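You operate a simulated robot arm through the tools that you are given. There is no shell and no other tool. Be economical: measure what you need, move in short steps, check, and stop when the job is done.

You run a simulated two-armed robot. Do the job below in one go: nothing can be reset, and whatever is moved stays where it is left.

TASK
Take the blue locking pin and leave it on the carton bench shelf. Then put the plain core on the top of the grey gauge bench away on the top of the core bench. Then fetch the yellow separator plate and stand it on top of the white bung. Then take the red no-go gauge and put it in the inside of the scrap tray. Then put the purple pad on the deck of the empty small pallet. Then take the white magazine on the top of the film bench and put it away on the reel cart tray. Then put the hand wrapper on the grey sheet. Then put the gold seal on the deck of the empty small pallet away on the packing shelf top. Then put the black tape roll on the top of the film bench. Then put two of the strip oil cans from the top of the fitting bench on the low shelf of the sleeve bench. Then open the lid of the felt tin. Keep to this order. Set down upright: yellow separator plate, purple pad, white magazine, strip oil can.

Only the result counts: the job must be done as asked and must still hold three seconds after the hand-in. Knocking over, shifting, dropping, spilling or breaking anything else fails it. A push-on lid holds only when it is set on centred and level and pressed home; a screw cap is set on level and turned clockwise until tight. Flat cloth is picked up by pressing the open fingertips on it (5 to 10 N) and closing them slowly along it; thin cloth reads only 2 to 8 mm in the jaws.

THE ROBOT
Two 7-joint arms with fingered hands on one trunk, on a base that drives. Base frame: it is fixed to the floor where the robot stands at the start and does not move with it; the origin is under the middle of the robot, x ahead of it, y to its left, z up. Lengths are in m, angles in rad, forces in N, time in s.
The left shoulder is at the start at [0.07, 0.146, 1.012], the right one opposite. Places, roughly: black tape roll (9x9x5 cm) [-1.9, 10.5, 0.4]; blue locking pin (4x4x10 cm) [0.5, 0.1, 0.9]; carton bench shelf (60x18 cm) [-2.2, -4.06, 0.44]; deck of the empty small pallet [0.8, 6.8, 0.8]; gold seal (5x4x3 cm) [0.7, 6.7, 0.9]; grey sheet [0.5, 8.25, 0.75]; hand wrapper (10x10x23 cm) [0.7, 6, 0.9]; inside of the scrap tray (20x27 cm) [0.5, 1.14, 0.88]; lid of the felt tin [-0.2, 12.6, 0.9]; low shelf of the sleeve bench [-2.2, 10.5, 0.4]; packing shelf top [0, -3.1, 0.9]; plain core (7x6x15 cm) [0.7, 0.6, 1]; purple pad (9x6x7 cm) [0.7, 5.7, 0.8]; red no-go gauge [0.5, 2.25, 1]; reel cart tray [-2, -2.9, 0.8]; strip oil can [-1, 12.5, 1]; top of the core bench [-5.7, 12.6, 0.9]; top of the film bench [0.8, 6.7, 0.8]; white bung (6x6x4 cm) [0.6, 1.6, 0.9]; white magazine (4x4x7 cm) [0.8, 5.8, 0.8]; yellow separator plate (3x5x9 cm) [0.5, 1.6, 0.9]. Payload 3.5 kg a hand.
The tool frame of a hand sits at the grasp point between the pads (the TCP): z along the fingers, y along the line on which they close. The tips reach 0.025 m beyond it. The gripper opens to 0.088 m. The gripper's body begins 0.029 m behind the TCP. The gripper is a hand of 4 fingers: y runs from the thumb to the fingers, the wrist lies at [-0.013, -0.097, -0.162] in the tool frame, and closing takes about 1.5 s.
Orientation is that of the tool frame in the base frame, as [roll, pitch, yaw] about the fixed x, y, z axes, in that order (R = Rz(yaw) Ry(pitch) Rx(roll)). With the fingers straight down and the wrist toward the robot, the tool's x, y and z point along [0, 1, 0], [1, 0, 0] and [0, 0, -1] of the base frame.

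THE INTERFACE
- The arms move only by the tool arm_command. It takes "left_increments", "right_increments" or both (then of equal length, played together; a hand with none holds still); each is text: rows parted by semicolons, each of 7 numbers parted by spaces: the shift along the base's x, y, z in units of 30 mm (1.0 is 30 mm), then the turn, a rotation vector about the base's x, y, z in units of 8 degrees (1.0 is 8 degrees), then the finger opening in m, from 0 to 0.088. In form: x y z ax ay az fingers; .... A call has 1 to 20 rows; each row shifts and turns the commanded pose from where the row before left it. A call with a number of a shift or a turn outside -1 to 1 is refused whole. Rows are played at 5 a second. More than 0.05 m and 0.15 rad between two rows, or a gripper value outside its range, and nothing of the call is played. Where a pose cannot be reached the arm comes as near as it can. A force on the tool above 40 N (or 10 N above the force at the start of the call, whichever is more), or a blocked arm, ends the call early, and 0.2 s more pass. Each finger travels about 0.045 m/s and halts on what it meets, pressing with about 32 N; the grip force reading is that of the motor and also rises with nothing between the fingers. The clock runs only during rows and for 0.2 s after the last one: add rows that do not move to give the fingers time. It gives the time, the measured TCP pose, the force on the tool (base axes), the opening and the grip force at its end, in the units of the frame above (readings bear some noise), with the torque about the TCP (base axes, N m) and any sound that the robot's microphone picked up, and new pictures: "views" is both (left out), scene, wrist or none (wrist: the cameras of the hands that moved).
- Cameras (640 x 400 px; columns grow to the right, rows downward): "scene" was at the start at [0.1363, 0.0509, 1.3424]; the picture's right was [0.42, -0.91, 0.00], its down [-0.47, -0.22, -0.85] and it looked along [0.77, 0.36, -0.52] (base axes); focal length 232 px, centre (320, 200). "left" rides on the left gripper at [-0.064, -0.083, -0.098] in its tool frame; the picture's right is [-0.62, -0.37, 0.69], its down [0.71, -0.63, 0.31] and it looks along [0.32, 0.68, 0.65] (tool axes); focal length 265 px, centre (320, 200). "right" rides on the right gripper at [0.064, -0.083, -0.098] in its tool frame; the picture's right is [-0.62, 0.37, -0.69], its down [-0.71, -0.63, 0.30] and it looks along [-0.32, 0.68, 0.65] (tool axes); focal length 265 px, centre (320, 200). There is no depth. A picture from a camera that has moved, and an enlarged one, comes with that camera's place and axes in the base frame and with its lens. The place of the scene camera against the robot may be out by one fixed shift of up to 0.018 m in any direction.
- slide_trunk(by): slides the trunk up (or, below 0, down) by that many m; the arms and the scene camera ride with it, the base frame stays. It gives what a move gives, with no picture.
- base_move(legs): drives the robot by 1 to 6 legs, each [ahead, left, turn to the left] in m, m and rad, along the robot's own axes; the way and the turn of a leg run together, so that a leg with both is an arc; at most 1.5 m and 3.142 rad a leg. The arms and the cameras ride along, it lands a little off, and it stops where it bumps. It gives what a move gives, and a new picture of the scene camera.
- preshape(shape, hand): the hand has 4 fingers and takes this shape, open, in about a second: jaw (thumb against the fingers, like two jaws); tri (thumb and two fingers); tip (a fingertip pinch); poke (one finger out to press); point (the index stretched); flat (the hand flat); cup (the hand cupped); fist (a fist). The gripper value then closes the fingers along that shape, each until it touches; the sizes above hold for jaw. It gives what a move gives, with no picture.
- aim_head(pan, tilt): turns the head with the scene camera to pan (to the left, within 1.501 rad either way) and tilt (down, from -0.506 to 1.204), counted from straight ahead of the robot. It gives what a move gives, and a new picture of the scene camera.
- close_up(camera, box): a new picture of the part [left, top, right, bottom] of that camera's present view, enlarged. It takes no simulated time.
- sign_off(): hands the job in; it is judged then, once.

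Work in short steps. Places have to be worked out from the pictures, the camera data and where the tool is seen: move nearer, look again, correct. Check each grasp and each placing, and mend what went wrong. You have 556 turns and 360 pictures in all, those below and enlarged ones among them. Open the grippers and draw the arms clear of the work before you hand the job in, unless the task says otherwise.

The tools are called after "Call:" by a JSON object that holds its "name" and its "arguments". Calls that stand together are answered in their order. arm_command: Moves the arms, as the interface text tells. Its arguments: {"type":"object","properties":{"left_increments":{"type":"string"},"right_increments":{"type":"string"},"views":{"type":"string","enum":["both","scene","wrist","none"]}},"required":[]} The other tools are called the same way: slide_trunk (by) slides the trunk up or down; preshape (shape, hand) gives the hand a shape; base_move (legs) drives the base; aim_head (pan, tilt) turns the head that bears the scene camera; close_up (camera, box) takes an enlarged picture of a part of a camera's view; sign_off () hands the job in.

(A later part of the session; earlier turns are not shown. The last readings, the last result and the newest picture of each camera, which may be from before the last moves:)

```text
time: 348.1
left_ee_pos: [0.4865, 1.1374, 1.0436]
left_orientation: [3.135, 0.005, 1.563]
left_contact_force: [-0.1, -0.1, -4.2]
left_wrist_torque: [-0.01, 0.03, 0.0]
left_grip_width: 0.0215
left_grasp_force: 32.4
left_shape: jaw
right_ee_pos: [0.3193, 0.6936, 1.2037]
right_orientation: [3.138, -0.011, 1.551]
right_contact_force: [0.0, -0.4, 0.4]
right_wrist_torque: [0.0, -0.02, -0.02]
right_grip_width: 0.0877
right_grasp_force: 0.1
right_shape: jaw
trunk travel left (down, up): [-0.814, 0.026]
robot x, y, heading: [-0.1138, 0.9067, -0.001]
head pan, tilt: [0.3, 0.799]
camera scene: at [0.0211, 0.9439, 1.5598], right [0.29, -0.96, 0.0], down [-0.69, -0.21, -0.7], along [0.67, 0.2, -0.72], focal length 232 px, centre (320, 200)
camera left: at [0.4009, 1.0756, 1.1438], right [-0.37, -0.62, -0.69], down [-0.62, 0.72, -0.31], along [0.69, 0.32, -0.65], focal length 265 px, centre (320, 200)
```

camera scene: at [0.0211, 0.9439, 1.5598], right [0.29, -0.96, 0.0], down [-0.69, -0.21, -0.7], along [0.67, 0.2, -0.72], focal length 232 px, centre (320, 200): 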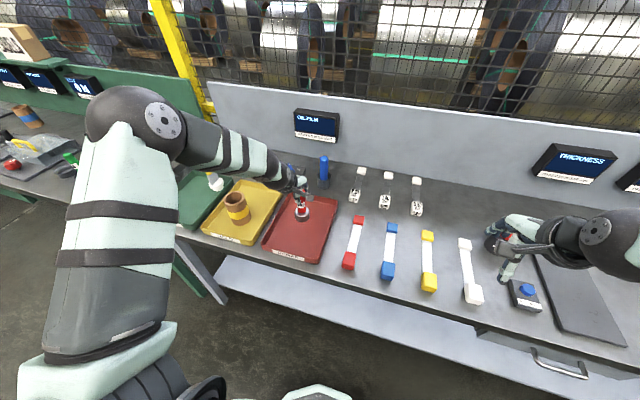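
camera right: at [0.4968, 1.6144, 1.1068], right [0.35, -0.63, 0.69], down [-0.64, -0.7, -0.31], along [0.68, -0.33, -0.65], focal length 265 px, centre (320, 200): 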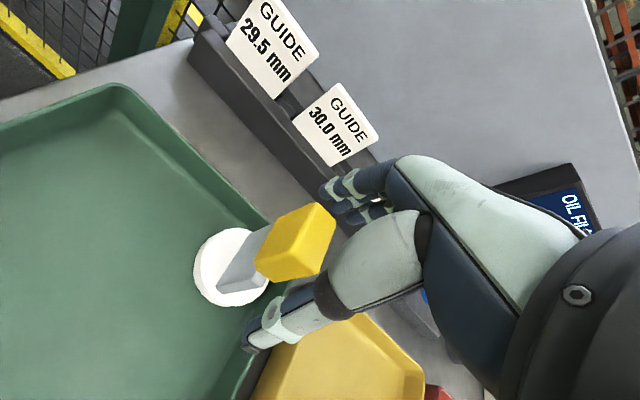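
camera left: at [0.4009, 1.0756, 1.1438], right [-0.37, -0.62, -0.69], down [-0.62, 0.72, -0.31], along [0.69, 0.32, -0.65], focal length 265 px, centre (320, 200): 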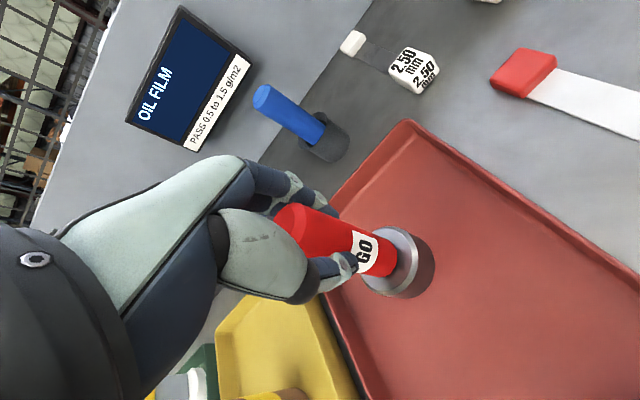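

The gauge is well inside the tray outline. I lower it to the tray floor.

Call:
{"name": "arm_command", "arguments": {"left_increments": "0 0 -0.6 0 0 0 0; 0 0 -0.4 0 0 0 0; 0 0 -0.2 0 0 0 0; 0 0 -0.15 0 0 0 0; 0 0 0 0 0 0 0", "views": "none"}}

Call:
{"name": "arm_command", "arguments": {"left_increments": "0 0 -0.15 0 0 0 0; 0 0 -0.1 0 0 0 0; 0 0 0 0 0 0 0", "views": "wrist"}}

```text
time: 349.3
left_ee_pos: [0.4877, 1.1402, 1.0029]
left_orientation: [3.135, 0.005, 1.564]
left_contact_force: [-0.1, -0.9, -5.1]
left_wrist_torque: [-0.05, 0.06, -0.01]
left_grip_width: 0.0215
left_grasp_force: 32.7
left_shape: jaw
right_ee_pos: [0.3192, 0.692, 1.2035]
right_orientation: [3.14, -0.01, 1.551]
right_contact_force: [-0.1, 0.5, -0.2]
right_wrist_torque: [-0.04, 0.03, 0.04]
right_grip_width: 0.0877
right_grasp_force: 0.0
right_shape: jaw
trunk travel left (down, up): [-0.814, 0.026]
robot x, y, heading: [-0.1128, 0.9093, -0.005]
head pan, tilt: [0.3, 0.799]
```

```text
time: 350.1
left_ee_pos: [0.4864, 1.1403, 0.9945]
left_orientation: [3.135, 0.006, 1.566]
left_contact_force: [0.0, 0.0, -4.9]
left_wrist_torque: [0.02, 0.01, -0.02]
left_grip_width: 0.0214
left_grasp_force: 32.1
left_shape: jaw
right_ee_pos: [0.32, 0.6923, 1.2037]
right_orientation: [3.138, -0.009, 1.553]
right_contact_force: [0.1, 0.7, -0.5]
right_wrist_torque: [0.01, 0.01, 0.0]
right_grip_width: 0.0877
right_grasp_force: 0.0
right_shape: jaw
trunk travel left (down, up): [-0.814, 0.026]
robot x, y, heading: [-0.1105, 0.9095, -0.007]
head pan, tilt: [0.3, 0.799]
camera left: at [0.402, 1.0771, 1.0954], right [-0.37, -0.62, -0.69], down [-0.62, 0.72, -0.31], along [0.69, 0.32, -0.65], focal length 265 px, centre (320, 200)
```

left: 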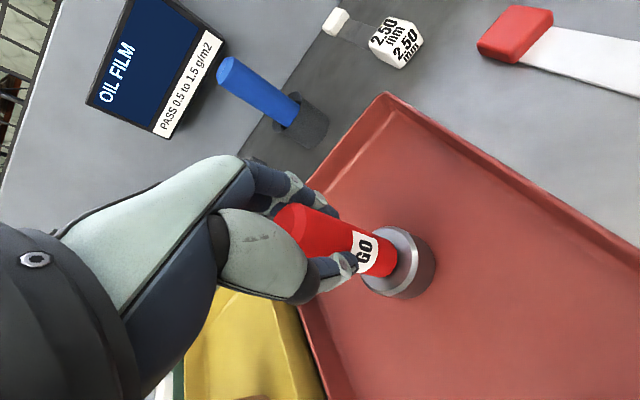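

Call:
{"name": "arm_command", "arguments": {"left_increments": "0 0 -0.15 0 0 0 0; 0 0 -0.1 0 0 0 0; 0 0 0 0 0 0 0", "views": "none"}}

Call:
{"name": "arm_command", "arguments": {"left_increments": "0 0 -0.13 0 0 0 0; 0 0 0 0 0 0 0", "views": "none"}}

Call:
{"name": "arm_command", "arguments": {"left_increments": "0 0 -0.1 0 0 0 0; 0 0 0 0 0 0 0", "views": "wrist"}}

```text
time: 350.9
left_ee_pos: [0.4866, 1.1392, 0.9894]
left_orientation: [3.13, 0.006, 1.564]
left_contact_force: [-1.0, -1.1, 2.1]
left_wrist_torque: [0.0, -0.03, -0.01]
left_grip_width: 0.0214
left_grasp_force: 32.0
left_shape: jaw
right_ee_pos: [0.3198, 0.6919, 1.2037]
right_orientation: [3.137, -0.011, 1.552]
right_contact_force: [-1.2, 0.1, -0.4]
right_wrist_torque: [0.0, 0.02, 0.02]
right_grip_width: 0.0875
right_grasp_force: 0.1
right_shape: jaw
trunk travel left (down, up): [-0.814, 0.026]
robot x, y, heading: [-0.1141, 0.91, -0.005]
head pan, tilt: [0.3, 0.799]
```

```text
time: 351.5
left_ee_pos: [0.4863, 1.1399, 0.9889]
left_orientation: [3.128, 0.005, 1.566]
left_contact_force: [-1.8, -2.2, 13.1]
left_wrist_torque: [-0.07, -0.12, -0.06]
left_grip_width: 0.0221
left_grasp_force: 31.7
left_shape: jaw
right_ee_pos: [0.3161, 0.69, 1.2053]
right_orientation: [3.135, -0.012, 1.55]
right_contact_force: [0.0, -0.3, 0.0]
right_wrist_torque: [0.02, 0.0, 0.03]
right_grip_width: 0.0877
right_grasp_force: 0.1
right_shape: jaw
trunk travel left (down, up): [-0.814, 0.026]
robot x, y, heading: [-0.1124, 0.9069, -0.006]
head pan, tilt: [0.3, 0.799]
```

```text
time: 352.1
left_ee_pos: [0.4855, 1.1397, 0.9868]
left_orientation: [3.123, 0.002, 1.565]
left_contact_force: [-0.5, -2.8, 24.0]
left_wrist_torque: [-0.05, -0.21, -0.02]
left_grip_width: 0.0224
left_grasp_force: 31.9
left_shape: jaw
right_ee_pos: [0.3158, 0.6902, 1.206]
right_orientation: [3.132, -0.012, 1.55]
right_contact_force: [-0.3, 0.0, 0.3]
right_wrist_torque: [0.01, -0.03, 0.01]
right_grip_width: 0.0878
right_grasp_force: 0.1
right_shape: jaw
trunk travel left (down, up): [-0.814, 0.026]
robot x, y, heading: [-0.1114, 0.9092, -0.009]
head pan, tilt: [0.3, 0.799]
camera left: at [0.3995, 1.0761, 1.0862], right [-0.36, -0.62, -0.7], down [-0.62, 0.72, -0.32], along [0.7, 0.32, -0.64], focal length 265 px, centre (320, 200)
```

left: 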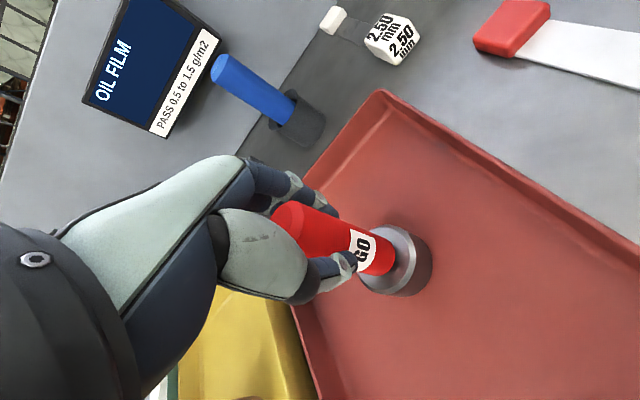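

The gauge rests on the tray floor. I ease up 6 mm, open, and rise.

Call:
{"name": "arm_command", "arguments": {"left_increments": "0 0 0.2 0 0 0 0; 0 0 0 0 0 0 0.03; 0 0 0 0 0 0 0.04; 0 0 0 0 0 0 0.06; 0 0 0 0 0 0 0.088; 0 0 0 0 0 0 0.088; 0 0 0 0 0 0 0.088; 0 0 0.4 0 0 0 0.088; 0 0 0.7 0 0 0 0.088; 0 0 1 0 0 0 0.088; 0 0 0 0 0 0 0.088", "views": "wrist"}}

```text
time: 354.5
left_ee_pos: [0.486, 1.1405, 1.0503]
left_orientation: [3.135, 0.005, 1.564]
left_contact_force: [0.1, 0.7, -0.5]
left_wrist_torque: [-0.02, 0.01, 0.02]
left_grip_width: 0.0876
left_grasp_force: 0.1
left_shape: jaw
right_ee_pos: [0.3202, 0.6926, 1.2036]
right_orientation: [3.14, -0.01, 1.552]
right_contact_force: [-0.7, -0.2, -0.5]
right_wrist_torque: [-0.02, -0.03, -0.02]
right_grip_width: 0.0875
right_grasp_force: 0.1
right_shape: jaw
trunk travel left (down, up): [-0.814, 0.026]
robot x, y, heading: [-0.1139, 0.9053, -0.004]
head pan, tilt: [0.3, 0.799]
camera left: at [0.4012, 1.0775, 1.1495], right [-0.37, -0.62, -0.69], down [-0.62, 0.72, -0.31], along [0.69, 0.32, -0.65], focal length 265 px, centre (320, 200)
```

left: 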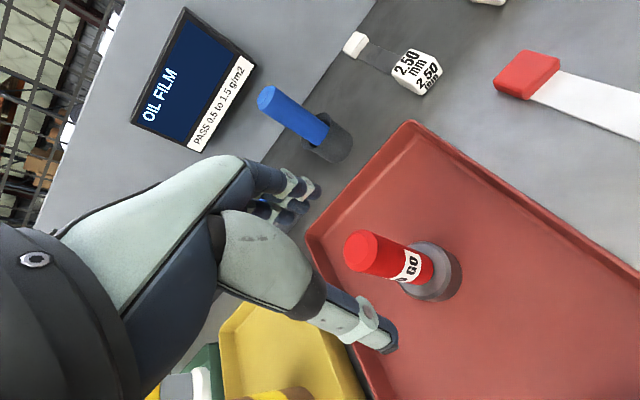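

Gauge stands in the scrap tray. I raise the hand, back away and go toward the film bench.

Call:
{"name": "arm_command", "arguments": {"left_increments": "0 0 1 0 0 0 0.088; 0 0 1 0 0 0 0.088; 0 0 1 0 0 0 0.088; 0 0 1 0 0 0 0.088; -1 0 1 0 0 0 0.088; -1 0 0.7 0 0 0 0.088; -1 0 0 0 0 0 0.088; -1 0 0 0 0 0 0.088; -1 0 0 0 0 0 0.088; 0 0 0 0 0 0 0.088", "views": "none"}}

Call:
{"name": "base_move", "arguments": {"legs": [[-0.3, 0, 0], [-0.1, 1.3, 0], [0.05, 1.2, 0]]}}

Call:
{"name": "aim_head", "arguments": {"pan": 1.2, "tilt": 0.4}}

```text
time: 356.7
left_ee_pos: [0.3364, 1.1378, 1.2199]
left_orientation: [3.133, 0.004, 1.565]
left_contact_force: [0.4, 0.3, 0.4]
left_wrist_torque: [0.02, -0.01, 0.0]
left_grip_width: 0.0877
left_grasp_force: 0.1
left_shape: jaw
right_ee_pos: [0.3185, 0.6905, 1.2028]
right_orientation: [3.138, -0.01, 1.553]
right_contact_force: [-0.2, 0.4, 0.1]
right_wrist_torque: [0.01, 0.0, -0.02]
right_grip_width: 0.0875
right_grasp_force: 0.0
right_shape: jaw
trunk travel left (down, up): [-0.814, 0.026]
robot x, y, heading: [-0.109, 0.9083, -0.006]
head pan, tilt: [0.3, 0.799]
```

```text
time: 370.6
left_ee_pos: [0.024, 3.6144, 1.2183]
left_orientation: [3.134, 0.006, 1.543]
left_contact_force: [0.3, 0.1, 0.9]
left_wrist_torque: [0.03, 0.0, 0.02]
left_grip_width: 0.0874
left_grasp_force: 0.1
left_shape: jaw
right_ee_pos: [-0.0024, 3.1679, 1.204]
right_orientation: [3.135, -0.011, 1.529]
right_contact_force: [0.3, 0.2, -0.5]
right_wrist_torque: [0.01, -0.03, -0.01]
right_grip_width: 0.0876
right_grasp_force: 0.1
right_shape: jaw
trunk travel left (down, up): [-0.814, 0.026]
robot x, y, heading: [-0.4272, 3.3899, -0.029]
head pan, tilt: [0.3, 0.799]
camera scene: at [-0.2958, 3.4258, 1.5599], right [0.27, -0.96, 0.0], down [-0.69, -0.19, -0.7], along [0.67, 0.19, -0.72], focal length 232 px, centre (320, 200)
```

scene: 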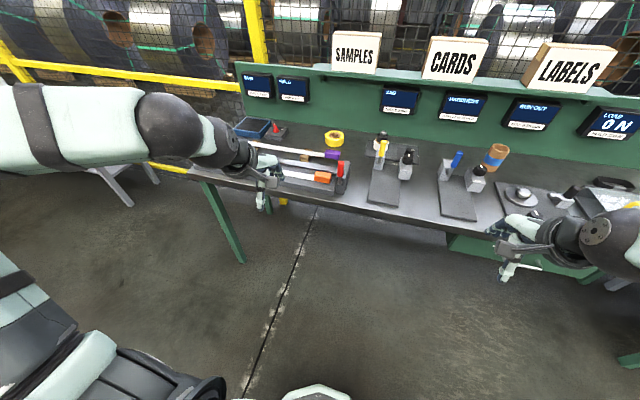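

```text
time: 371.8
left_ee_pos: [0.024, 3.6157, 1.2189]
left_orientation: [3.135, 0.005, 1.543]
left_contact_force: [-0.1, 0.1, -0.1]
left_wrist_torque: [-0.02, 0.0, 0.03]
left_grip_width: 0.0879
left_grasp_force: 0.1
left_shape: jaw
right_ee_pos: [-0.0025, 3.1684, 1.202]
right_orientation: [3.136, -0.009, 1.531]
right_contact_force: [0.0, 0.7, 0.4]
right_wrist_torque: [-0.02, 0.02, 0.02]
right_grip_width: 0.0879
right_grasp_force: 0.0
right_shape: jaw
trunk travel left (down, up): [-0.814, 0.026]
robot x, y, heading: [-0.4268, 3.3912, -0.027]
head pan, tilt: [1.201, 0.4]
camera scene: at [-0.3375, 3.49, 1.595], right [0.92, -0.39, 0.0], down [-0.15, -0.36, -0.92], along [0.36, 0.85, -0.39], focal length 232 px, centre (320, 200)
```

scene: 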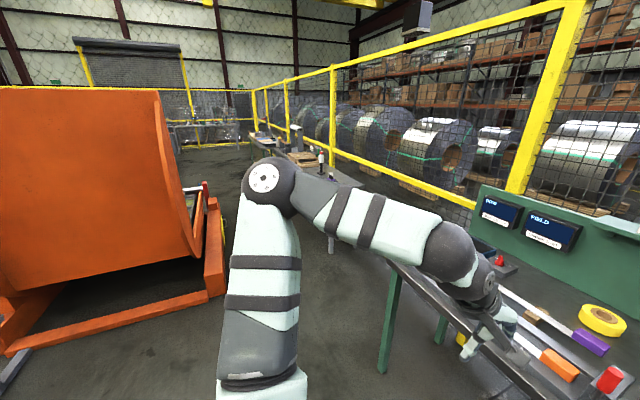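

The aisle between the container (x<-0.5) and the film bench is about 0.9 m. I drive on to y≈4.7 and look at the bench.

Call:
{"name": "base_move", "arguments": {"legs": [[0.25, 1.3, 0.03]]}}

Call:
{"name": "aim_head", "arguments": {"pan": 0.6, "tilt": 0.6}}

```text
time: 378.5
left_ee_pos: [0.2856, 4.9415, 1.2201]
left_orientation: [3.131, 0.004, 1.569]
left_contact_force: [0.3, 0.6, -0.3]
left_wrist_torque: [0.01, 0.0, 0.0]
left_grip_width: 0.0878
left_grasp_force: 0.1
left_shape: jaw
right_ee_pos: [0.2734, 4.4952, 1.2036]
right_orientation: [3.135, -0.01, 1.558]
right_contact_force: [0.4, -0.1, 0.1]
right_wrist_torque: [0.01, 0.0, 0.01]
right_grip_width: 0.0876
right_grasp_force: 0.1
right_shape: jaw
trunk travel left (down, up): [-0.814, 0.026]
robot x, y, heading: [-0.1576, 4.7032, 0.005]
head pan, tilt: [1.201, 0.4]
camera scene: at [-0.0714, 4.8056, 1.595], right [0.93, -0.36, 0.0], down [-0.14, -0.36, -0.92], along [0.33, 0.86, -0.39], focal length 232 px, centre (320, 200)
```

scene: 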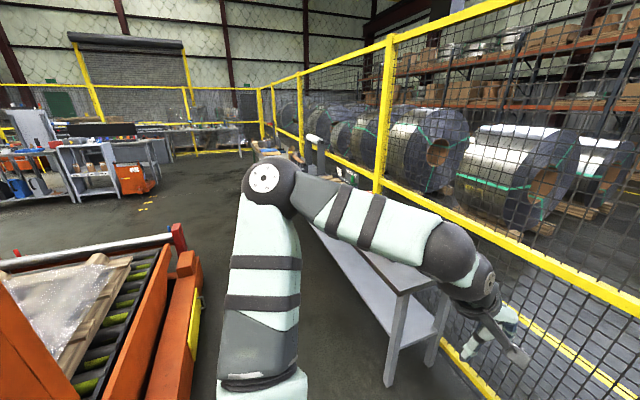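

```text
time: 379.5
left_ee_pos: [0.2858, 4.9428, 1.2195]
left_orientation: [3.132, 0.005, 1.57]
left_contact_force: [0.4, -1.0, 0.9]
left_wrist_torque: [-0.01, -0.02, -0.03]
left_grip_width: 0.0876
left_grasp_force: 0.0
left_shape: jaw
right_ee_pos: [0.2734, 4.495, 1.2044]
right_orientation: [3.136, -0.011, 1.559]
right_contact_force: [0.2, -0.8, 0.5]
right_wrist_torque: [-0.01, 0.0, 0.01]
right_grip_width: 0.0876
right_grasp_force: 0.1
right_shape: jaw
trunk travel left (down, up): [-0.814, 0.026]
robot x, y, heading: [-0.1597, 4.708, 0.003]
head pan, tilt: [0.6, 0.6]
camera scene: at [-0.0319, 4.7701, 1.5768], right [0.57, -0.82, 0.0], down [-0.47, -0.32, -0.83], along [0.68, 0.47, -0.56], focal length 232 px, centre (320, 200)
```

scene: 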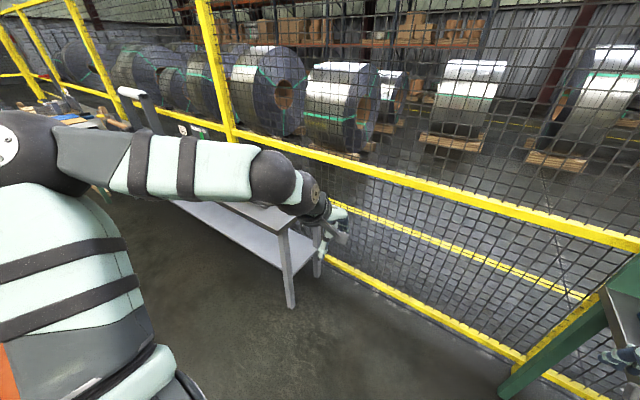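

The film bench begins at y≈5.5, front near x≈0.6. I drive to about [0.05, 5.5].

Call:
{"name": "base_move", "arguments": {"legs": [[0.2, 0.8, 0]]}}

Call:
{"name": "aim_head", "arguments": {"pan": 0.1, "tilt": 0.7}}

```text
time: 383.8
left_ee_pos: [0.4728, 5.746, 1.2192]
left_orientation: [3.132, 0.004, 1.59]
left_contact_force: [-0.8, 0.0, -0.1]
left_wrist_torque: [0.01, 0.02, 0.01]
left_grip_width: 0.0877
left_grasp_force: 0.0
left_shape: jaw
right_ee_pos: [0.4674, 5.2975, 1.2043]
right_orientation: [3.138, -0.011, 1.577]
right_contact_force: [-0.3, -0.1, 0.7]
right_wrist_torque: [0.0, 0.03, 0.0]
right_grip_width: 0.0875
right_grasp_force: 0.1
right_shape: jaw
trunk travel left (down, up): [-0.814, 0.026]
robot x, y, heading: [0.0317, 5.5035, 0.019]
head pan, tilt: [0.6, 0.6]
camera scene: at [0.1573, 5.5676, 1.5768], right [0.58, -0.81, 0.0], down [-0.46, -0.33, -0.83], along [0.67, 0.48, -0.56], focal length 232 px, centre (320, 200)
```

scene: 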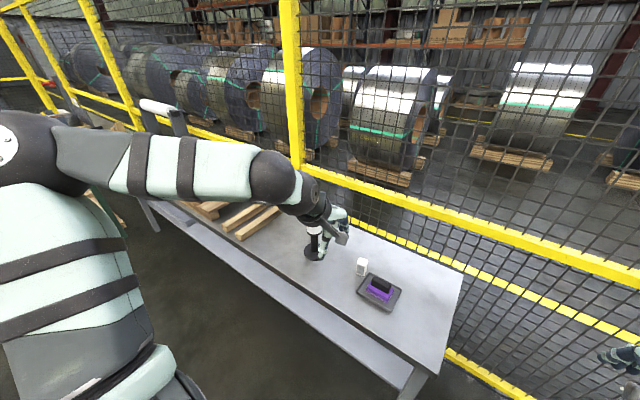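

```text
time: 384.8
left_ee_pos: [0.4709, 5.748, 1.2181]
left_orientation: [3.132, 0.006, 1.59]
left_contact_force: [1.0, 0.2, -0.5]
left_wrist_torque: [0.02, -0.01, -0.01]
left_grip_width: 0.0874
left_grasp_force: 0.0
left_shape: jaw
right_ee_pos: [0.4673, 5.2996, 1.2038]
right_orientation: [3.137, -0.008, 1.578]
right_contact_force: [-0.5, -0.7, 0.9]
right_wrist_torque: [-0.02, 0.04, -0.03]
right_grip_width: 0.0875
right_grasp_force: 0.0
right_shape: jaw
trunk travel left (down, up): [-0.814, 0.026]
robot x, y, heading: [0.0325, 5.501, 0.023]
head pan, tilt: [0.099, 0.7]
camera scene: at [0.17, 5.5279, 1.5681], right [0.12, -0.99, 0.0], down [-0.64, -0.08, -0.76], along [0.76, 0.09, -0.64], focal length 232 px, centre (320, 200)
```

scene: 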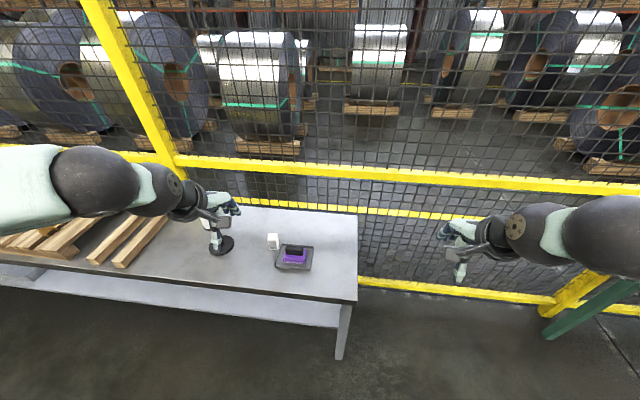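

Call:
{"name": "close_up", "arguments": {"camera": "scene", "box": [190, 190, 350, 310]}}

```text
3.33 times, centred on (270, 250) of scene
camera zoom: at [0.17, 5.5279, 1.5681], right [0.12, -0.99, 0.0], down [-0.64, -0.08, -0.76], along [0.76, 0.09, -0.64], focal length 774 px, centre (487, 33)
```

zoom: 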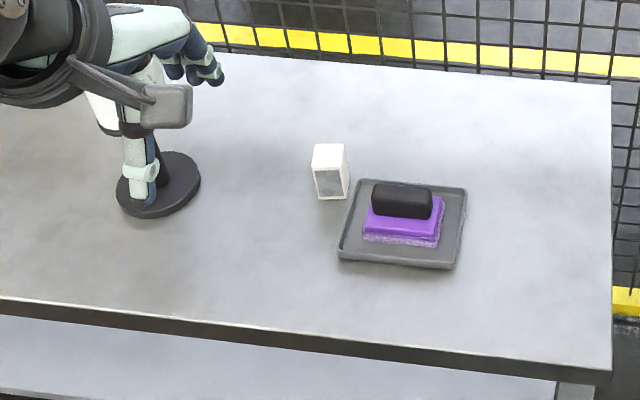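

Purple pad with a black handle on a grey tray, roughly [0.715, 5.68]. I move the left hand nearer and look with the wrist camera.

Call:
{"name": "arm_command", "arguments": {"left_increments": "1 -0.3 -0.8 0 0 0 0.088; 1 -0.3 -0.8 0 0 0 0.088; 1 -0.3 -0.8 0 0 0 0.088; 1 -0.3 -0.8 0 0 0 0.088; 1 -0.3 -0.8 0 0 0 0.088; 1 -0.3 -0.8 0 0 0 0.088; 0 0 0 0 0 0 0.088", "views": "wrist"}}

```text
time: 386.4
left_ee_pos: [0.6479, 5.6944, 1.0739]
left_orientation: [3.133, 0.006, 1.591]
left_contact_force: [0.1, 0.4, -0.2]
left_wrist_torque: [0.0, 0.0, -0.01]
left_grip_width: 0.0875
left_grasp_force: 0.0
left_shape: jaw
right_ee_pos: [0.467, 5.2989, 1.203]
right_orientation: [3.136, -0.01, 1.576]
right_contact_force: [-0.7, -0.2, -0.8]
right_wrist_torque: [-0.02, 0.01, -0.01]
right_grip_width: 0.0877
right_grasp_force: 0.0
right_shape: jaw
trunk travel left (down, up): [-0.814, 0.026]
robot x, y, heading: [0.027, 5.5053, 0.02]
head pan, tilt: [0.099, 0.7]
camera left: at [0.5651, 5.6297, 1.1743], right [-0.35, -0.63, -0.69], down [-0.64, 0.7, -0.31], along [0.68, 0.33, -0.65], focal length 265 px, centre (320, 200)
```

left: 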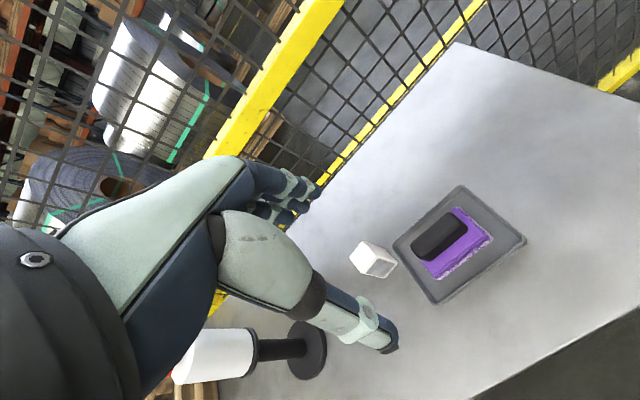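

Handle top ≈[0.716, 5.677, 0.83]. I move above it at z≈0.92 and look again.

Call:
{"name": "arm_command", "arguments": {"left_increments": "1 -0.3 -1 0 0 0 0.088; 1 -0.3 -1 0 0 0 0.088; 0.27 0 -1 0 0 0 0.088; 0 0 -1 0 0 0 0.088; 0 0 -1 0 0 0 0.088; 0 0 0 0 0 0 0.088", "views": "wrist"}}

```text
time: 387.8
left_ee_pos: [0.7198, 5.6747, 0.9237]
left_orientation: [3.133, 0.004, 1.591]
left_contact_force: [-0.2, 0.8, -0.7]
left_wrist_torque: [-0.03, 0.02, -0.01]
left_grip_width: 0.0878
left_grasp_force: 0.0
left_shape: jaw
right_ee_pos: [0.4674, 5.2993, 1.2034]
right_orientation: [3.135, -0.009, 1.578]
right_contact_force: [-0.3, 0.4, 0.6]
right_wrist_torque: [-0.01, 0.01, -0.01]
right_grip_width: 0.0876
right_grasp_force: 0.0
right_shape: jaw
trunk travel left (down, up): [-0.814, 0.026]
robot x, y, heading: [0.0289, 5.5007, 0.02]
head pan, tilt: [0.099, 0.7]
camera left: at [0.6361, 5.6091, 1.0241], right [-0.35, -0.63, -0.69], down [-0.64, 0.7, -0.31], along [0.68, 0.33, -0.65], focal length 265 px, centre (320, 200)
```

left: 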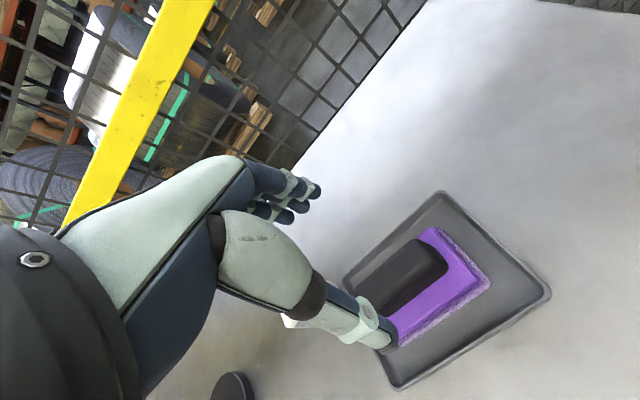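

Centred. I descend to z≈0.828 and close on the black handle.

Call:
{"name": "arm_command", "arguments": {"left_increments": "-0.13 0.07 -1 0 0 0 0.088; 0 0 -1 0 0 0 0.088; 0 0 -0.8 0 0 0 0.088; 0 0 -0.35 0 0 0 0.088; 0 0 0 0 0 0 0.088", "views": "wrist"}}

```text
time: 389.0
left_ee_pos: [0.7152, 5.6778, 0.831]
left_orientation: [3.133, 0.006, 1.591]
left_contact_force: [-0.1, 0.2, 0.1]
left_wrist_torque: [-0.02, -0.01, -0.01]
left_grip_width: 0.0875
left_grasp_force: 0.0
left_shape: jaw
right_ee_pos: [0.4665, 5.2988, 1.2032]
right_orientation: [3.137, -0.011, 1.578]
right_contact_force: [0.4, 1.0, 0.3]
right_wrist_torque: [0.0, 0.0, 0.05]
right_grip_width: 0.0879
right_grasp_force: 0.1
right_shape: jaw
trunk travel left (down, up): [-0.814, 0.026]
robot x, y, heading: [0.0265, 5.5034, 0.021]
head pan, tilt: [0.099, 0.7]
camera left: at [0.6312, 5.6118, 0.9309], right [-0.35, -0.63, -0.69], down [-0.64, 0.7, -0.31], along [0.68, 0.33, -0.65], focal length 265 px, centre (320, 200)
```

left: 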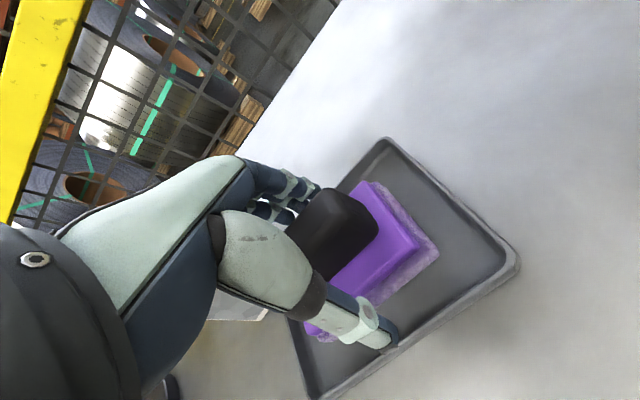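

Call:
{"name": "arm_command", "arguments": {"left_increments": "0 0 0 0 0 0 0.06; 0 0 0 0 0 0 0.04; 0 0 0 0 0 0 0.02; 0 0 0 0 0 0 0; 0 0 0 0 0 0 0; 0 0 0 0 0 0 0; 0 0 0 0 0 0 0; 0 0 0 0 0 0 0; 0 0 0 0 0 0 0", "views": "wrist"}}

```text
time: 391.0
left_ee_pos: [0.7148, 5.677, 0.8325]
left_orientation: [3.128, 0.006, 1.589]
left_contact_force: [4.5, 0.6, 13.6]
left_wrist_torque: [0.07, -0.14, 0.07]
left_grip_width: 0.0385
left_grasp_force: 31.8
left_shape: jaw
right_ee_pos: [0.4661, 5.2997, 1.2049]
right_orientation: [3.136, -0.01, 1.578]
right_contact_force: [0.9, 0.2, -0.1]
right_wrist_torque: [-0.01, -0.01, 0.0]
right_grip_width: 0.0877
right_grasp_force: 0.0
right_shape: jaw
trunk travel left (down, up): [-0.814, 0.026]
robot x, y, heading: [0.0264, 5.5035, 0.022]
head pan, tilt: [0.099, 0.7]
camera left: at [0.6308, 5.6116, 0.9331], right [-0.35, -0.63, -0.69], down [-0.64, 0.7, -0.32], along [0.69, 0.33, -0.65], focal length 265 px, centre (320, 200)
```

left: 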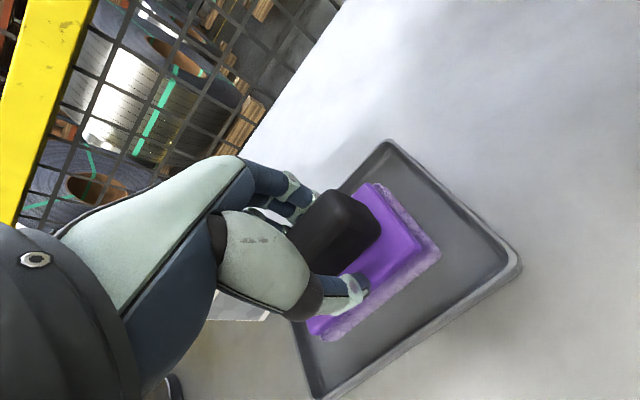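

The fingertips press on the pad itself. I reopen, rise 12 mm and re-close on the handle only.

Call:
{"name": "arm_command", "arguments": {"left_increments": "0 0 0 0 0 0 0.06; 0 0 0 0 0 0 0.075; 0 0 0.2 0 0 0 0.075; 0 0 0.2 0 0 0 0.075; 0 0 0 0 0 0 0.04; 0 0 0 0 0 0 0.02; 0 0 0 0 0 0 0; 0 0 0 0 0 0 0; 0 0 0 0 0 0 0; 0 0 0 0 0 0 0; 0 0 0 0 0 0 0; 0 0 0 0 0 0 0", "views": "wrist"}}

```text
time: 393.6
left_ee_pos: [0.7172, 5.6765, 0.8419]
left_orientation: [3.134, 0.006, 1.59]
left_contact_force: [0.2, -0.3, -0.8]
left_wrist_torque: [0.0, -0.03, -0.01]
left_grip_width: 0.0197
left_grasp_force: 31.4
left_shape: jaw
right_ee_pos: [0.4678, 5.2993, 1.2033]
right_orientation: [3.138, -0.012, 1.579]
right_contact_force: [0.1, 0.0, -0.3]
right_wrist_torque: [0.01, 0.03, 0.02]
right_grip_width: 0.0878
right_grasp_force: 0.0
right_shape: jaw
trunk travel left (down, up): [-0.814, 0.026]
robot x, y, heading: [0.0296, 5.5044, 0.02]
head pan, tilt: [0.099, 0.7]
camera left: at [0.6331, 5.6117, 0.9419], right [-0.35, -0.63, -0.69], down [-0.64, 0.7, -0.31], along [0.68, 0.33, -0.65], focal length 265 px, centre (320, 200)
```

left: 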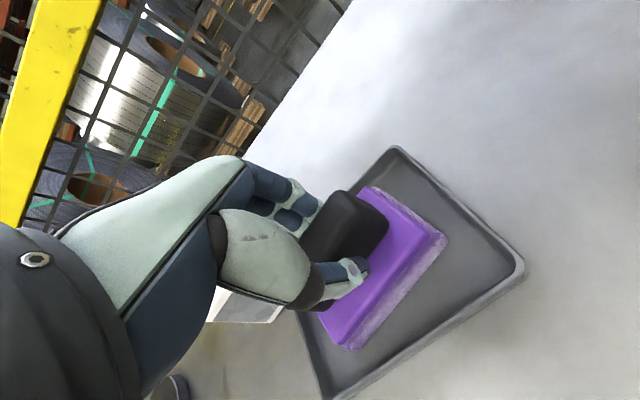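

Clean grip on the handle. I lift.

Call:
{"name": "arm_command", "arguments": {"left_increments": "0 0 0.3 0 0 0 0; 0 0 0.7 0 0 0 0; 0 0 1 0 0 0 0; 0 0 1 0 0 0 0; 0 0 1 0 0 0 0; 0 0 1 0 0 0 0; 0 0 1 0 0 0 0; 0 0 1 0 0 0 0; 0 0 1 0 0 0 0; 0 0 0 0 0 0 0", "views": "wrist"}}

```text
time: 395.8
left_ee_pos: [0.7178, 5.679, 1.0821]
left_orientation: [3.134, 0.006, 1.589]
left_contact_force: [-0.9, -0.1, -1.4]
left_wrist_torque: [-0.01, -0.02, 0.01]
left_grip_width: 0.0197
left_grasp_force: 31.6
left_shape: jaw
right_ee_pos: [0.4672, 5.2993, 1.2031]
right_orientation: [3.138, -0.011, 1.58]
right_contact_force: [-0.3, 0.5, 0.6]
right_wrist_torque: [-0.04, -0.02, 0.0]
right_grip_width: 0.0876
right_grasp_force: 0.1
right_shape: jaw
trunk travel left (down, up): [-0.814, 0.026]
robot x, y, heading: [0.0287, 5.5048, 0.024]
head pan, tilt: [0.099, 0.7]
camera left: at [0.634, 5.6142, 1.1826], right [-0.35, -0.63, -0.69], down [-0.64, 0.7, -0.31], along [0.68, 0.33, -0.65], focal length 265 px, centre (320, 200)
```

left: 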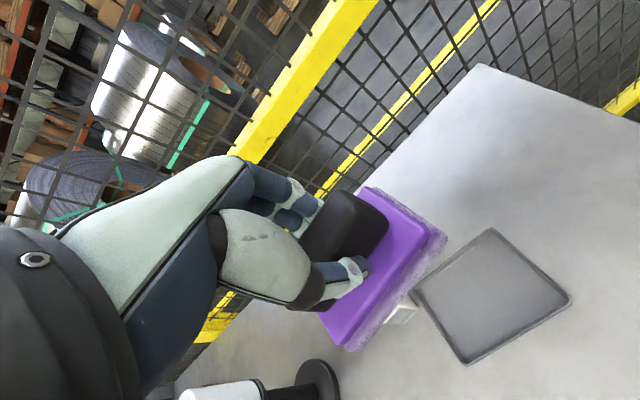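

Pad held level. I retract it higher and nearer, then drive left along the bench to the small pallet.

Call:
{"name": "arm_command", "arguments": {"left_increments": "-1 0 1 0 0 0 0; -1 0 1 0 0 0 0; -1 0 1 0 0 0 0; -1 0 1 0 0 0 0; -1 0 0 0 0 0 0; -1 0 0 0 0 0 0; -1 0 0 0 0 0 0; 0 0 0 0 0 0 0", "views": "none"}}

Call:
{"name": "base_move", "arguments": {"legs": [[0, 1.0, -0.02]]}}

Call:
{"name": "aim_head", "arguments": {"pan": 0.2, "tilt": 0.7}}

```text
time: 397.6
left_ee_pos: [0.5046, 5.6752, 1.1997]
left_orientation: [3.136, 0.007, 1.59]
left_contact_force: [0.1, 0.3, -0.8]
left_wrist_torque: [0.0, 0.05, -0.03]
left_grip_width: 0.0196
left_grasp_force: 32.3
left_shape: jaw
right_ee_pos: [0.4676, 5.3002, 1.2041]
right_orientation: [3.14, -0.008, 1.577]
right_contact_force: [-1.0, 1.6, -0.1]
right_wrist_torque: [-0.01, 0.02, -0.01]
right_grip_width: 0.088
right_grasp_force: 0.0
right_shape: jaw
trunk travel left (down, up): [-0.814, 0.026]
robot x, y, heading: [0.0283, 5.5035, 0.019]
head pan, tilt: [0.099, 0.7]
```

```text
time: 402.8
left_ee_pos: [0.5016, 6.6604, 1.1998]
left_orientation: [3.134, 0.004, 1.563]
left_contact_force: [-0.2, 0.4, -0.7]
left_wrist_torque: [0.01, -0.01, -0.01]
left_grip_width: 0.0198
left_grasp_force: 31.5
left_shape: jaw
right_ee_pos: [0.4546, 6.2843, 1.2039]
right_orientation: [3.139, -0.011, 1.552]
right_contact_force: [0.5, -0.5, 0.5]
right_wrist_torque: [0.01, -0.01, 0.0]
right_grip_width: 0.0875
right_grasp_force: 0.1
right_shape: jaw
trunk travel left (down, up): [-0.814, 0.026]
robot x, y, heading: [0.0231, 6.4998, -0.004]
head pan, tilt: [0.099, 0.7]
camera scene: at [0.1628, 6.5205, 1.5681], right [0.09, -1.0, 0.0], down [-0.64, -0.06, -0.76], along [0.76, 0.07, -0.64], focal length 232 px, centre (320, 200)
```

scene: 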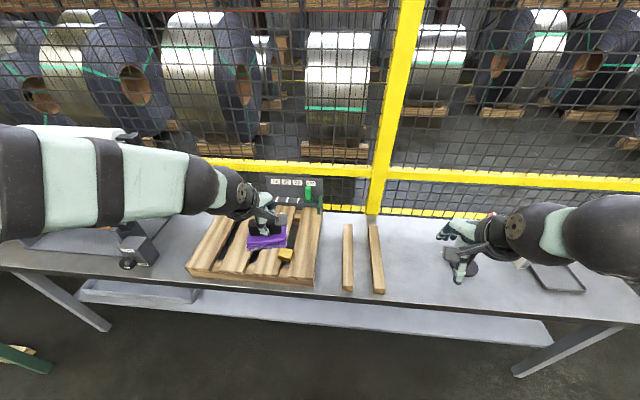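

```text
time: 403.4
left_ee_pos: [0.5001, 6.6597, 1.1998]
left_orientation: [3.133, 0.007, 1.562]
left_contact_force: [0.3, 0.2, -0.5]
left_wrist_torque: [0.01, 0.0, 0.0]
left_grip_width: 0.0196
left_grasp_force: 32.1
left_shape: jaw
right_ee_pos: [0.454, 6.2847, 1.2038]
right_orientation: [3.137, -0.01, 1.551]
right_contact_force: [0.1, -0.1, 0.0]
right_wrist_torque: [0.0, 0.02, 0.0]
right_grip_width: 0.0877
right_grasp_force: 0.0
right_shape: jaw
trunk travel left (down, up): [-0.814, 0.026]
robot x, y, heading: [0.0192, 6.5019, -0.004]
head pan, tilt: [0.201, 0.7]
camera scene: at [0.1616, 6.5299, 1.5681], right [0.19, -0.98, 0.0], down [-0.63, -0.12, -0.76], along [0.75, 0.15, -0.64], focal length 232 px, centre (320, 200)
```

scene: 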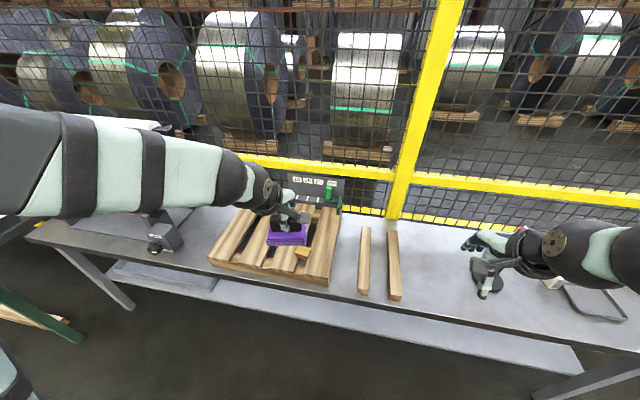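

Call:
{"name": "close_up", "arguments": {"camera": "scene", "box": [190, 170, 370, 305]}}

```text
2.96 times, centred on (280, 238) of scene
camera zoom: at [0.1616, 6.5299, 1.5681], right [0.19, -0.98, 0.0], down [-0.63, -0.12, -0.76], along [0.75, 0.15, -0.64], focal length 688 px, centre (438, 89)
```

zoom: 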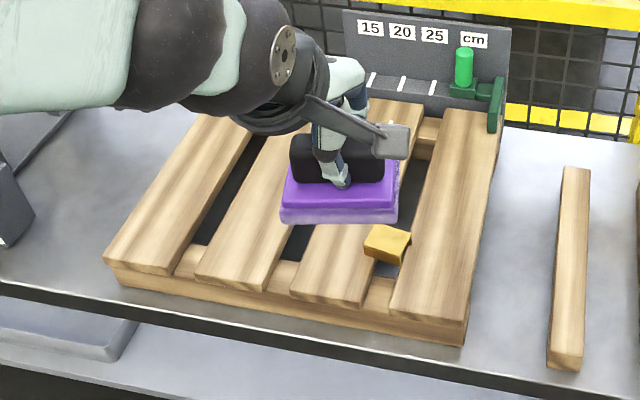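

The pallet has 4 slats; slat 2 is centred near y≈6.88 and free. I shift the base left and a bit ahead, then carry the pad over it.

Call:
{"name": "base_move", "arguments": {"legs": [[0.1, 0.2, 0]]}}

Call:
{"name": "arm_command", "arguments": {"left_increments": "1 0 0 0 0 0 0; 1 0 -0.5 0 0 0 0; 1 0 -1 0 0 0 0; 0.8 0 -1 0 0 0 0; 0 0 -1 0 0 0 0; 0 0 -1 0 0 0 0; 0 0 0 0 0 0 0", "views": "both"}}

```text
time: 405.1
left_ee_pos: [0.5983, 6.8558, 1.2016]
left_orientation: [3.134, 0.005, 1.563]
left_contact_force: [-0.9, -0.2, -2.3]
left_wrist_torque: [-0.04, 0.0, 0.01]
left_grip_width: 0.0197
left_grasp_force: 31.9
left_shape: jaw
right_ee_pos: [0.552, 6.4809, 1.2039]
right_orientation: [3.137, -0.012, 1.551]
right_contact_force: [0.1, -0.2, 0.3]
right_wrist_torque: [0.0, 0.0, -0.03]
right_grip_width: 0.0876
right_grasp_force: 0.0
right_shape: jaw
trunk travel left (down, up): [-0.814, 0.026]
robot x, y, heading: [0.1245, 6.7028, -0.007]
head pan, tilt: [0.201, 0.7]
camera scene: at [0.2593, 6.7255, 1.5683], right [0.19, -0.98, 0.0], down [-0.63, -0.12, -0.77], along [0.75, 0.15, -0.64], focal length 232 px, centre (320, 200)
```

scene: 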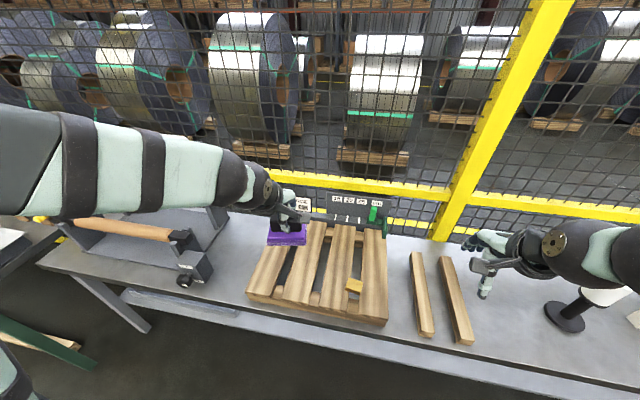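

```text
time: 406.7
left_ee_pos: [0.7157, 6.8597, 1.0633]
left_orientation: [3.133, 0.004, 1.562]
left_contact_force: [0.3, -0.2, -0.2]
left_wrist_torque: [0.0, 0.0, 0.06]
left_grip_width: 0.0198
left_grasp_force: 32.0
left_shape: jaw
right_ee_pos: [0.5545, 6.4832, 1.2044]
right_orientation: [3.138, -0.012, 1.55]
right_contact_force: [0.4, 0.1, -0.3]
right_wrist_torque: [-0.03, 0.01, 0.01]
right_grip_width: 0.0876
right_grasp_force: 0.1
right_shape: jaw
trunk travel left (down, up): [-0.814, 0.026]
robot x, y, heading: [0.1244, 6.697, -0.007]
head pan, tilt: [0.201, 0.7]
camera scene: at [0.2613, 6.729, 1.5681], right [0.19, -0.98, 0.0], down [-0.63, -0.12, -0.76], along [0.75, 0.15, -0.64], focal length 232 px, centre (320, 200)
camera left: at [0.6304, 6.7965, 1.1635], right [-0.37, -0.62, -0.69], down [-0.62, 0.72, -0.31], along [0.69, 0.32, -0.65], focal length 265 px, centre (320, 200)
```

scene: 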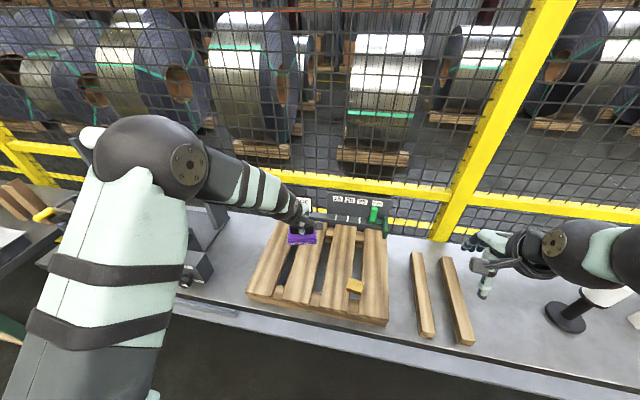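
left: 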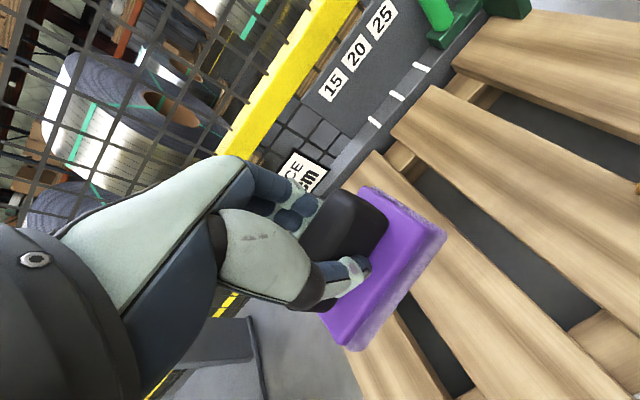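

Slat 2 centre ≈6.876. I adjust +16 mm in y and lower.

Call:
{"name": "arm_command", "arguments": {"left_increments": "0 0.5 -0.6 0 0 0 0; 0 0 -1 0 0 0 0; 0 0 -1 0 0 0 0; 0 0 -1 0 0 0 0; 0 0 -0.8 0 0 0 0; 0 0 0 0 0 0 0", "views": "wrist"}}

```text
time: 408.1
left_ee_pos: [0.7161, 6.8747, 0.9328]
left_orientation: [3.133, 0.007, 1.563]
left_contact_force: [-0.5, -0.1, -1.2]
left_wrist_torque: [-0.04, 0.02, 0.0]
left_grip_width: 0.0196
left_grasp_force: 32.3
left_shape: jaw
right_ee_pos: [0.5531, 6.4847, 1.203]
right_orientation: [3.136, -0.01, 1.551]
right_contact_force: [0.0, -1.0, 0.6]
right_wrist_torque: [0.02, 0.0, -0.02]
right_grip_width: 0.0876
right_grasp_force: 0.1
right_shape: jaw
trunk travel left (down, up): [-0.814, 0.026]
robot x, y, heading: [0.1198, 6.6982, -0.006]
head pan, tilt: [0.201, 0.7]
camera left: at [0.6302, 6.8126, 1.0317], right [-0.37, -0.62, -0.69], down [-0.62, 0.72, -0.31], along [0.69, 0.32, -0.65], focal length 265 px, centre (320, 200)
```

left: 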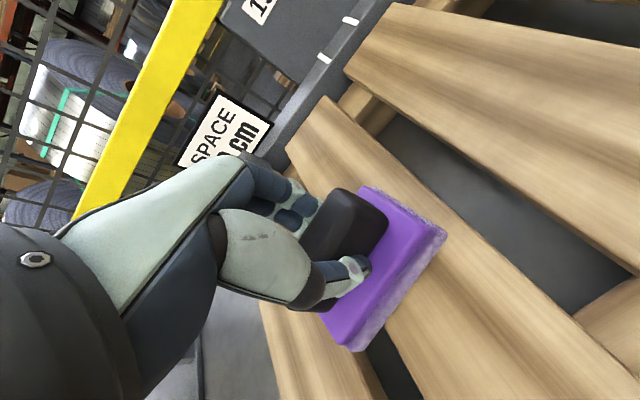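

Call:
{"name": "arm_command", "arguments": {"left_increments": "0 0 -0.5 0 0 0 0; 0 0 -0.3 0 0 0 0; 0 0 -0.2 0 0 0 0; 0 0 0 0 0 0 0", "views": "none"}}

Call:
{"name": "arm_command", "arguments": {"left_increments": "0 0 -0.2 0 0 0 0; 0 0 -0.15 0 0 0 0; 0 0 0 0 0 0 0", "views": "wrist"}}

```text
time: 409.1
left_ee_pos: [0.7164, 6.8753, 0.9068]
left_orientation: [3.126, 0.005, 1.562]
left_contact_force: [3.2, 1.3, 13.5]
left_wrist_torque: [0.04, -0.02, -0.07]
left_grip_width: 0.02
left_grasp_force: 31.6
left_shape: jaw
right_ee_pos: [0.5524, 6.4838, 1.2054]
right_orientation: [3.136, -0.011, 1.549]
right_contact_force: [0.2, 0.0, 0.1]
right_wrist_torque: [0.02, -0.03, 0.02]
right_grip_width: 0.0876
right_grasp_force: 0.0
right_shape: jaw
trunk travel left (down, up): [-0.814, 0.026]
robot x, y, heading: [0.1243, 6.7021, -0.006]
head pan, tilt: [0.201, 0.7]
```

```text
time: 409.7
left_ee_pos: [0.7174, 6.8742, 0.9045]
left_orientation: [3.106, 0.004, 1.564]
left_contact_force: [-11.6, 0.4, 26.0]
left_wrist_torque: [-0.06, 0.38, -0.08]
left_grip_width: 0.0219
left_grasp_force: 32.1
left_shape: jaw
right_ee_pos: [0.5483, 6.4847, 1.2062]
right_orientation: [3.132, -0.009, 1.551]
right_contact_force: [0.2, 0.7, -0.3]
right_wrist_torque: [0.0, 0.02, 0.01]
right_grip_width: 0.0878
right_grasp_force: 0.1
right_shape: jaw
trunk travel left (down, up): [-0.814, 0.026]
robot x, y, heading: [0.1228, 6.7013, -0.004]
head pan, tilt: [0.201, 0.7]
stopped in row 2 (left hand): the force on the tool passed its limit (the readings are from after the stop); the commanded pose is now the measured one
camera left: at [0.6296, 6.8116, 1.0024], right [-0.35, -0.62, -0.7], down [-0.61, 0.72, -0.33], along [0.71, 0.32, -0.63], focal length 265 px, centre (320, 200)
```

left: 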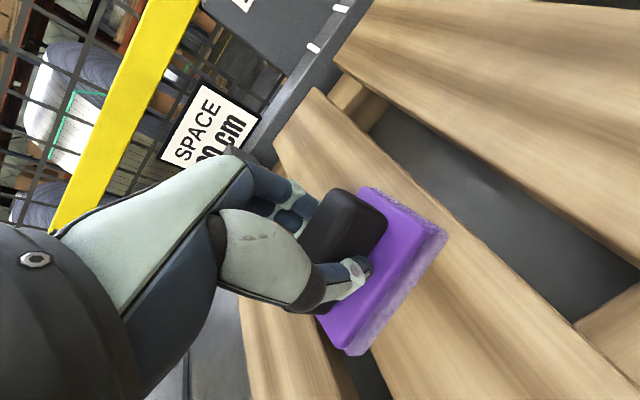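

The pad is on the deck. I relieve pressure, re-level and open.

Call:
{"name": "arm_command", "arguments": {"left_increments": "0 0 0.1 0 0.2 0 0; 0 0 0 0 0 0 0.025; 0 0 0 0 0 0 0.035; 0 0 0 0 0 0 0.05; 0 0 0 0 0 0 0.07; 0 0 0 0 0 0 0.088; 0 0 0 0 0 0 0.088; 0 0 0.4 0 0 0 0.088; 0 0 0.8 0 0 0 0.088; 0 0 1 0 0 0 0.088; 0 0 0 0 0 0 0.088", "views": "wrist"}}

```text
time: 412.1
left_ee_pos: [0.7213, 6.875, 0.9686]
left_orientation: [-3.139, 0.006, 1.563]
left_contact_force: [-0.3, 0.4, -1.1]
left_wrist_torque: [0.03, -0.01, 0.0]
left_grip_width: 0.0876
left_grasp_force: 0.2
left_shape: jaw
right_ee_pos: [0.5545, 6.4848, 1.2033]
right_orientation: [3.138, -0.012, 1.55]
right_contact_force: [-1.2, 0.3, 0.3]
right_wrist_torque: [0.01, 0.0, 0.01]
right_grip_width: 0.088
right_grasp_force: 0.0
right_shape: jaw
trunk travel left (down, up): [-0.814, 0.026]
robot x, y, heading: [0.1222, 6.701, -0.002]
head pan, tilt: [0.201, 0.7]
camera left: at [0.6368, 6.8133, 1.0702], right [-0.38, -0.62, -0.69], down [-0.63, 0.72, -0.31], along [0.68, 0.32, -0.66], focal length 265 px, centre (320, 200)
```

left: 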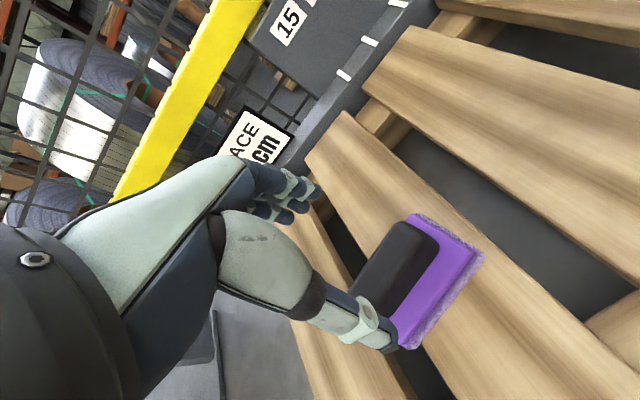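

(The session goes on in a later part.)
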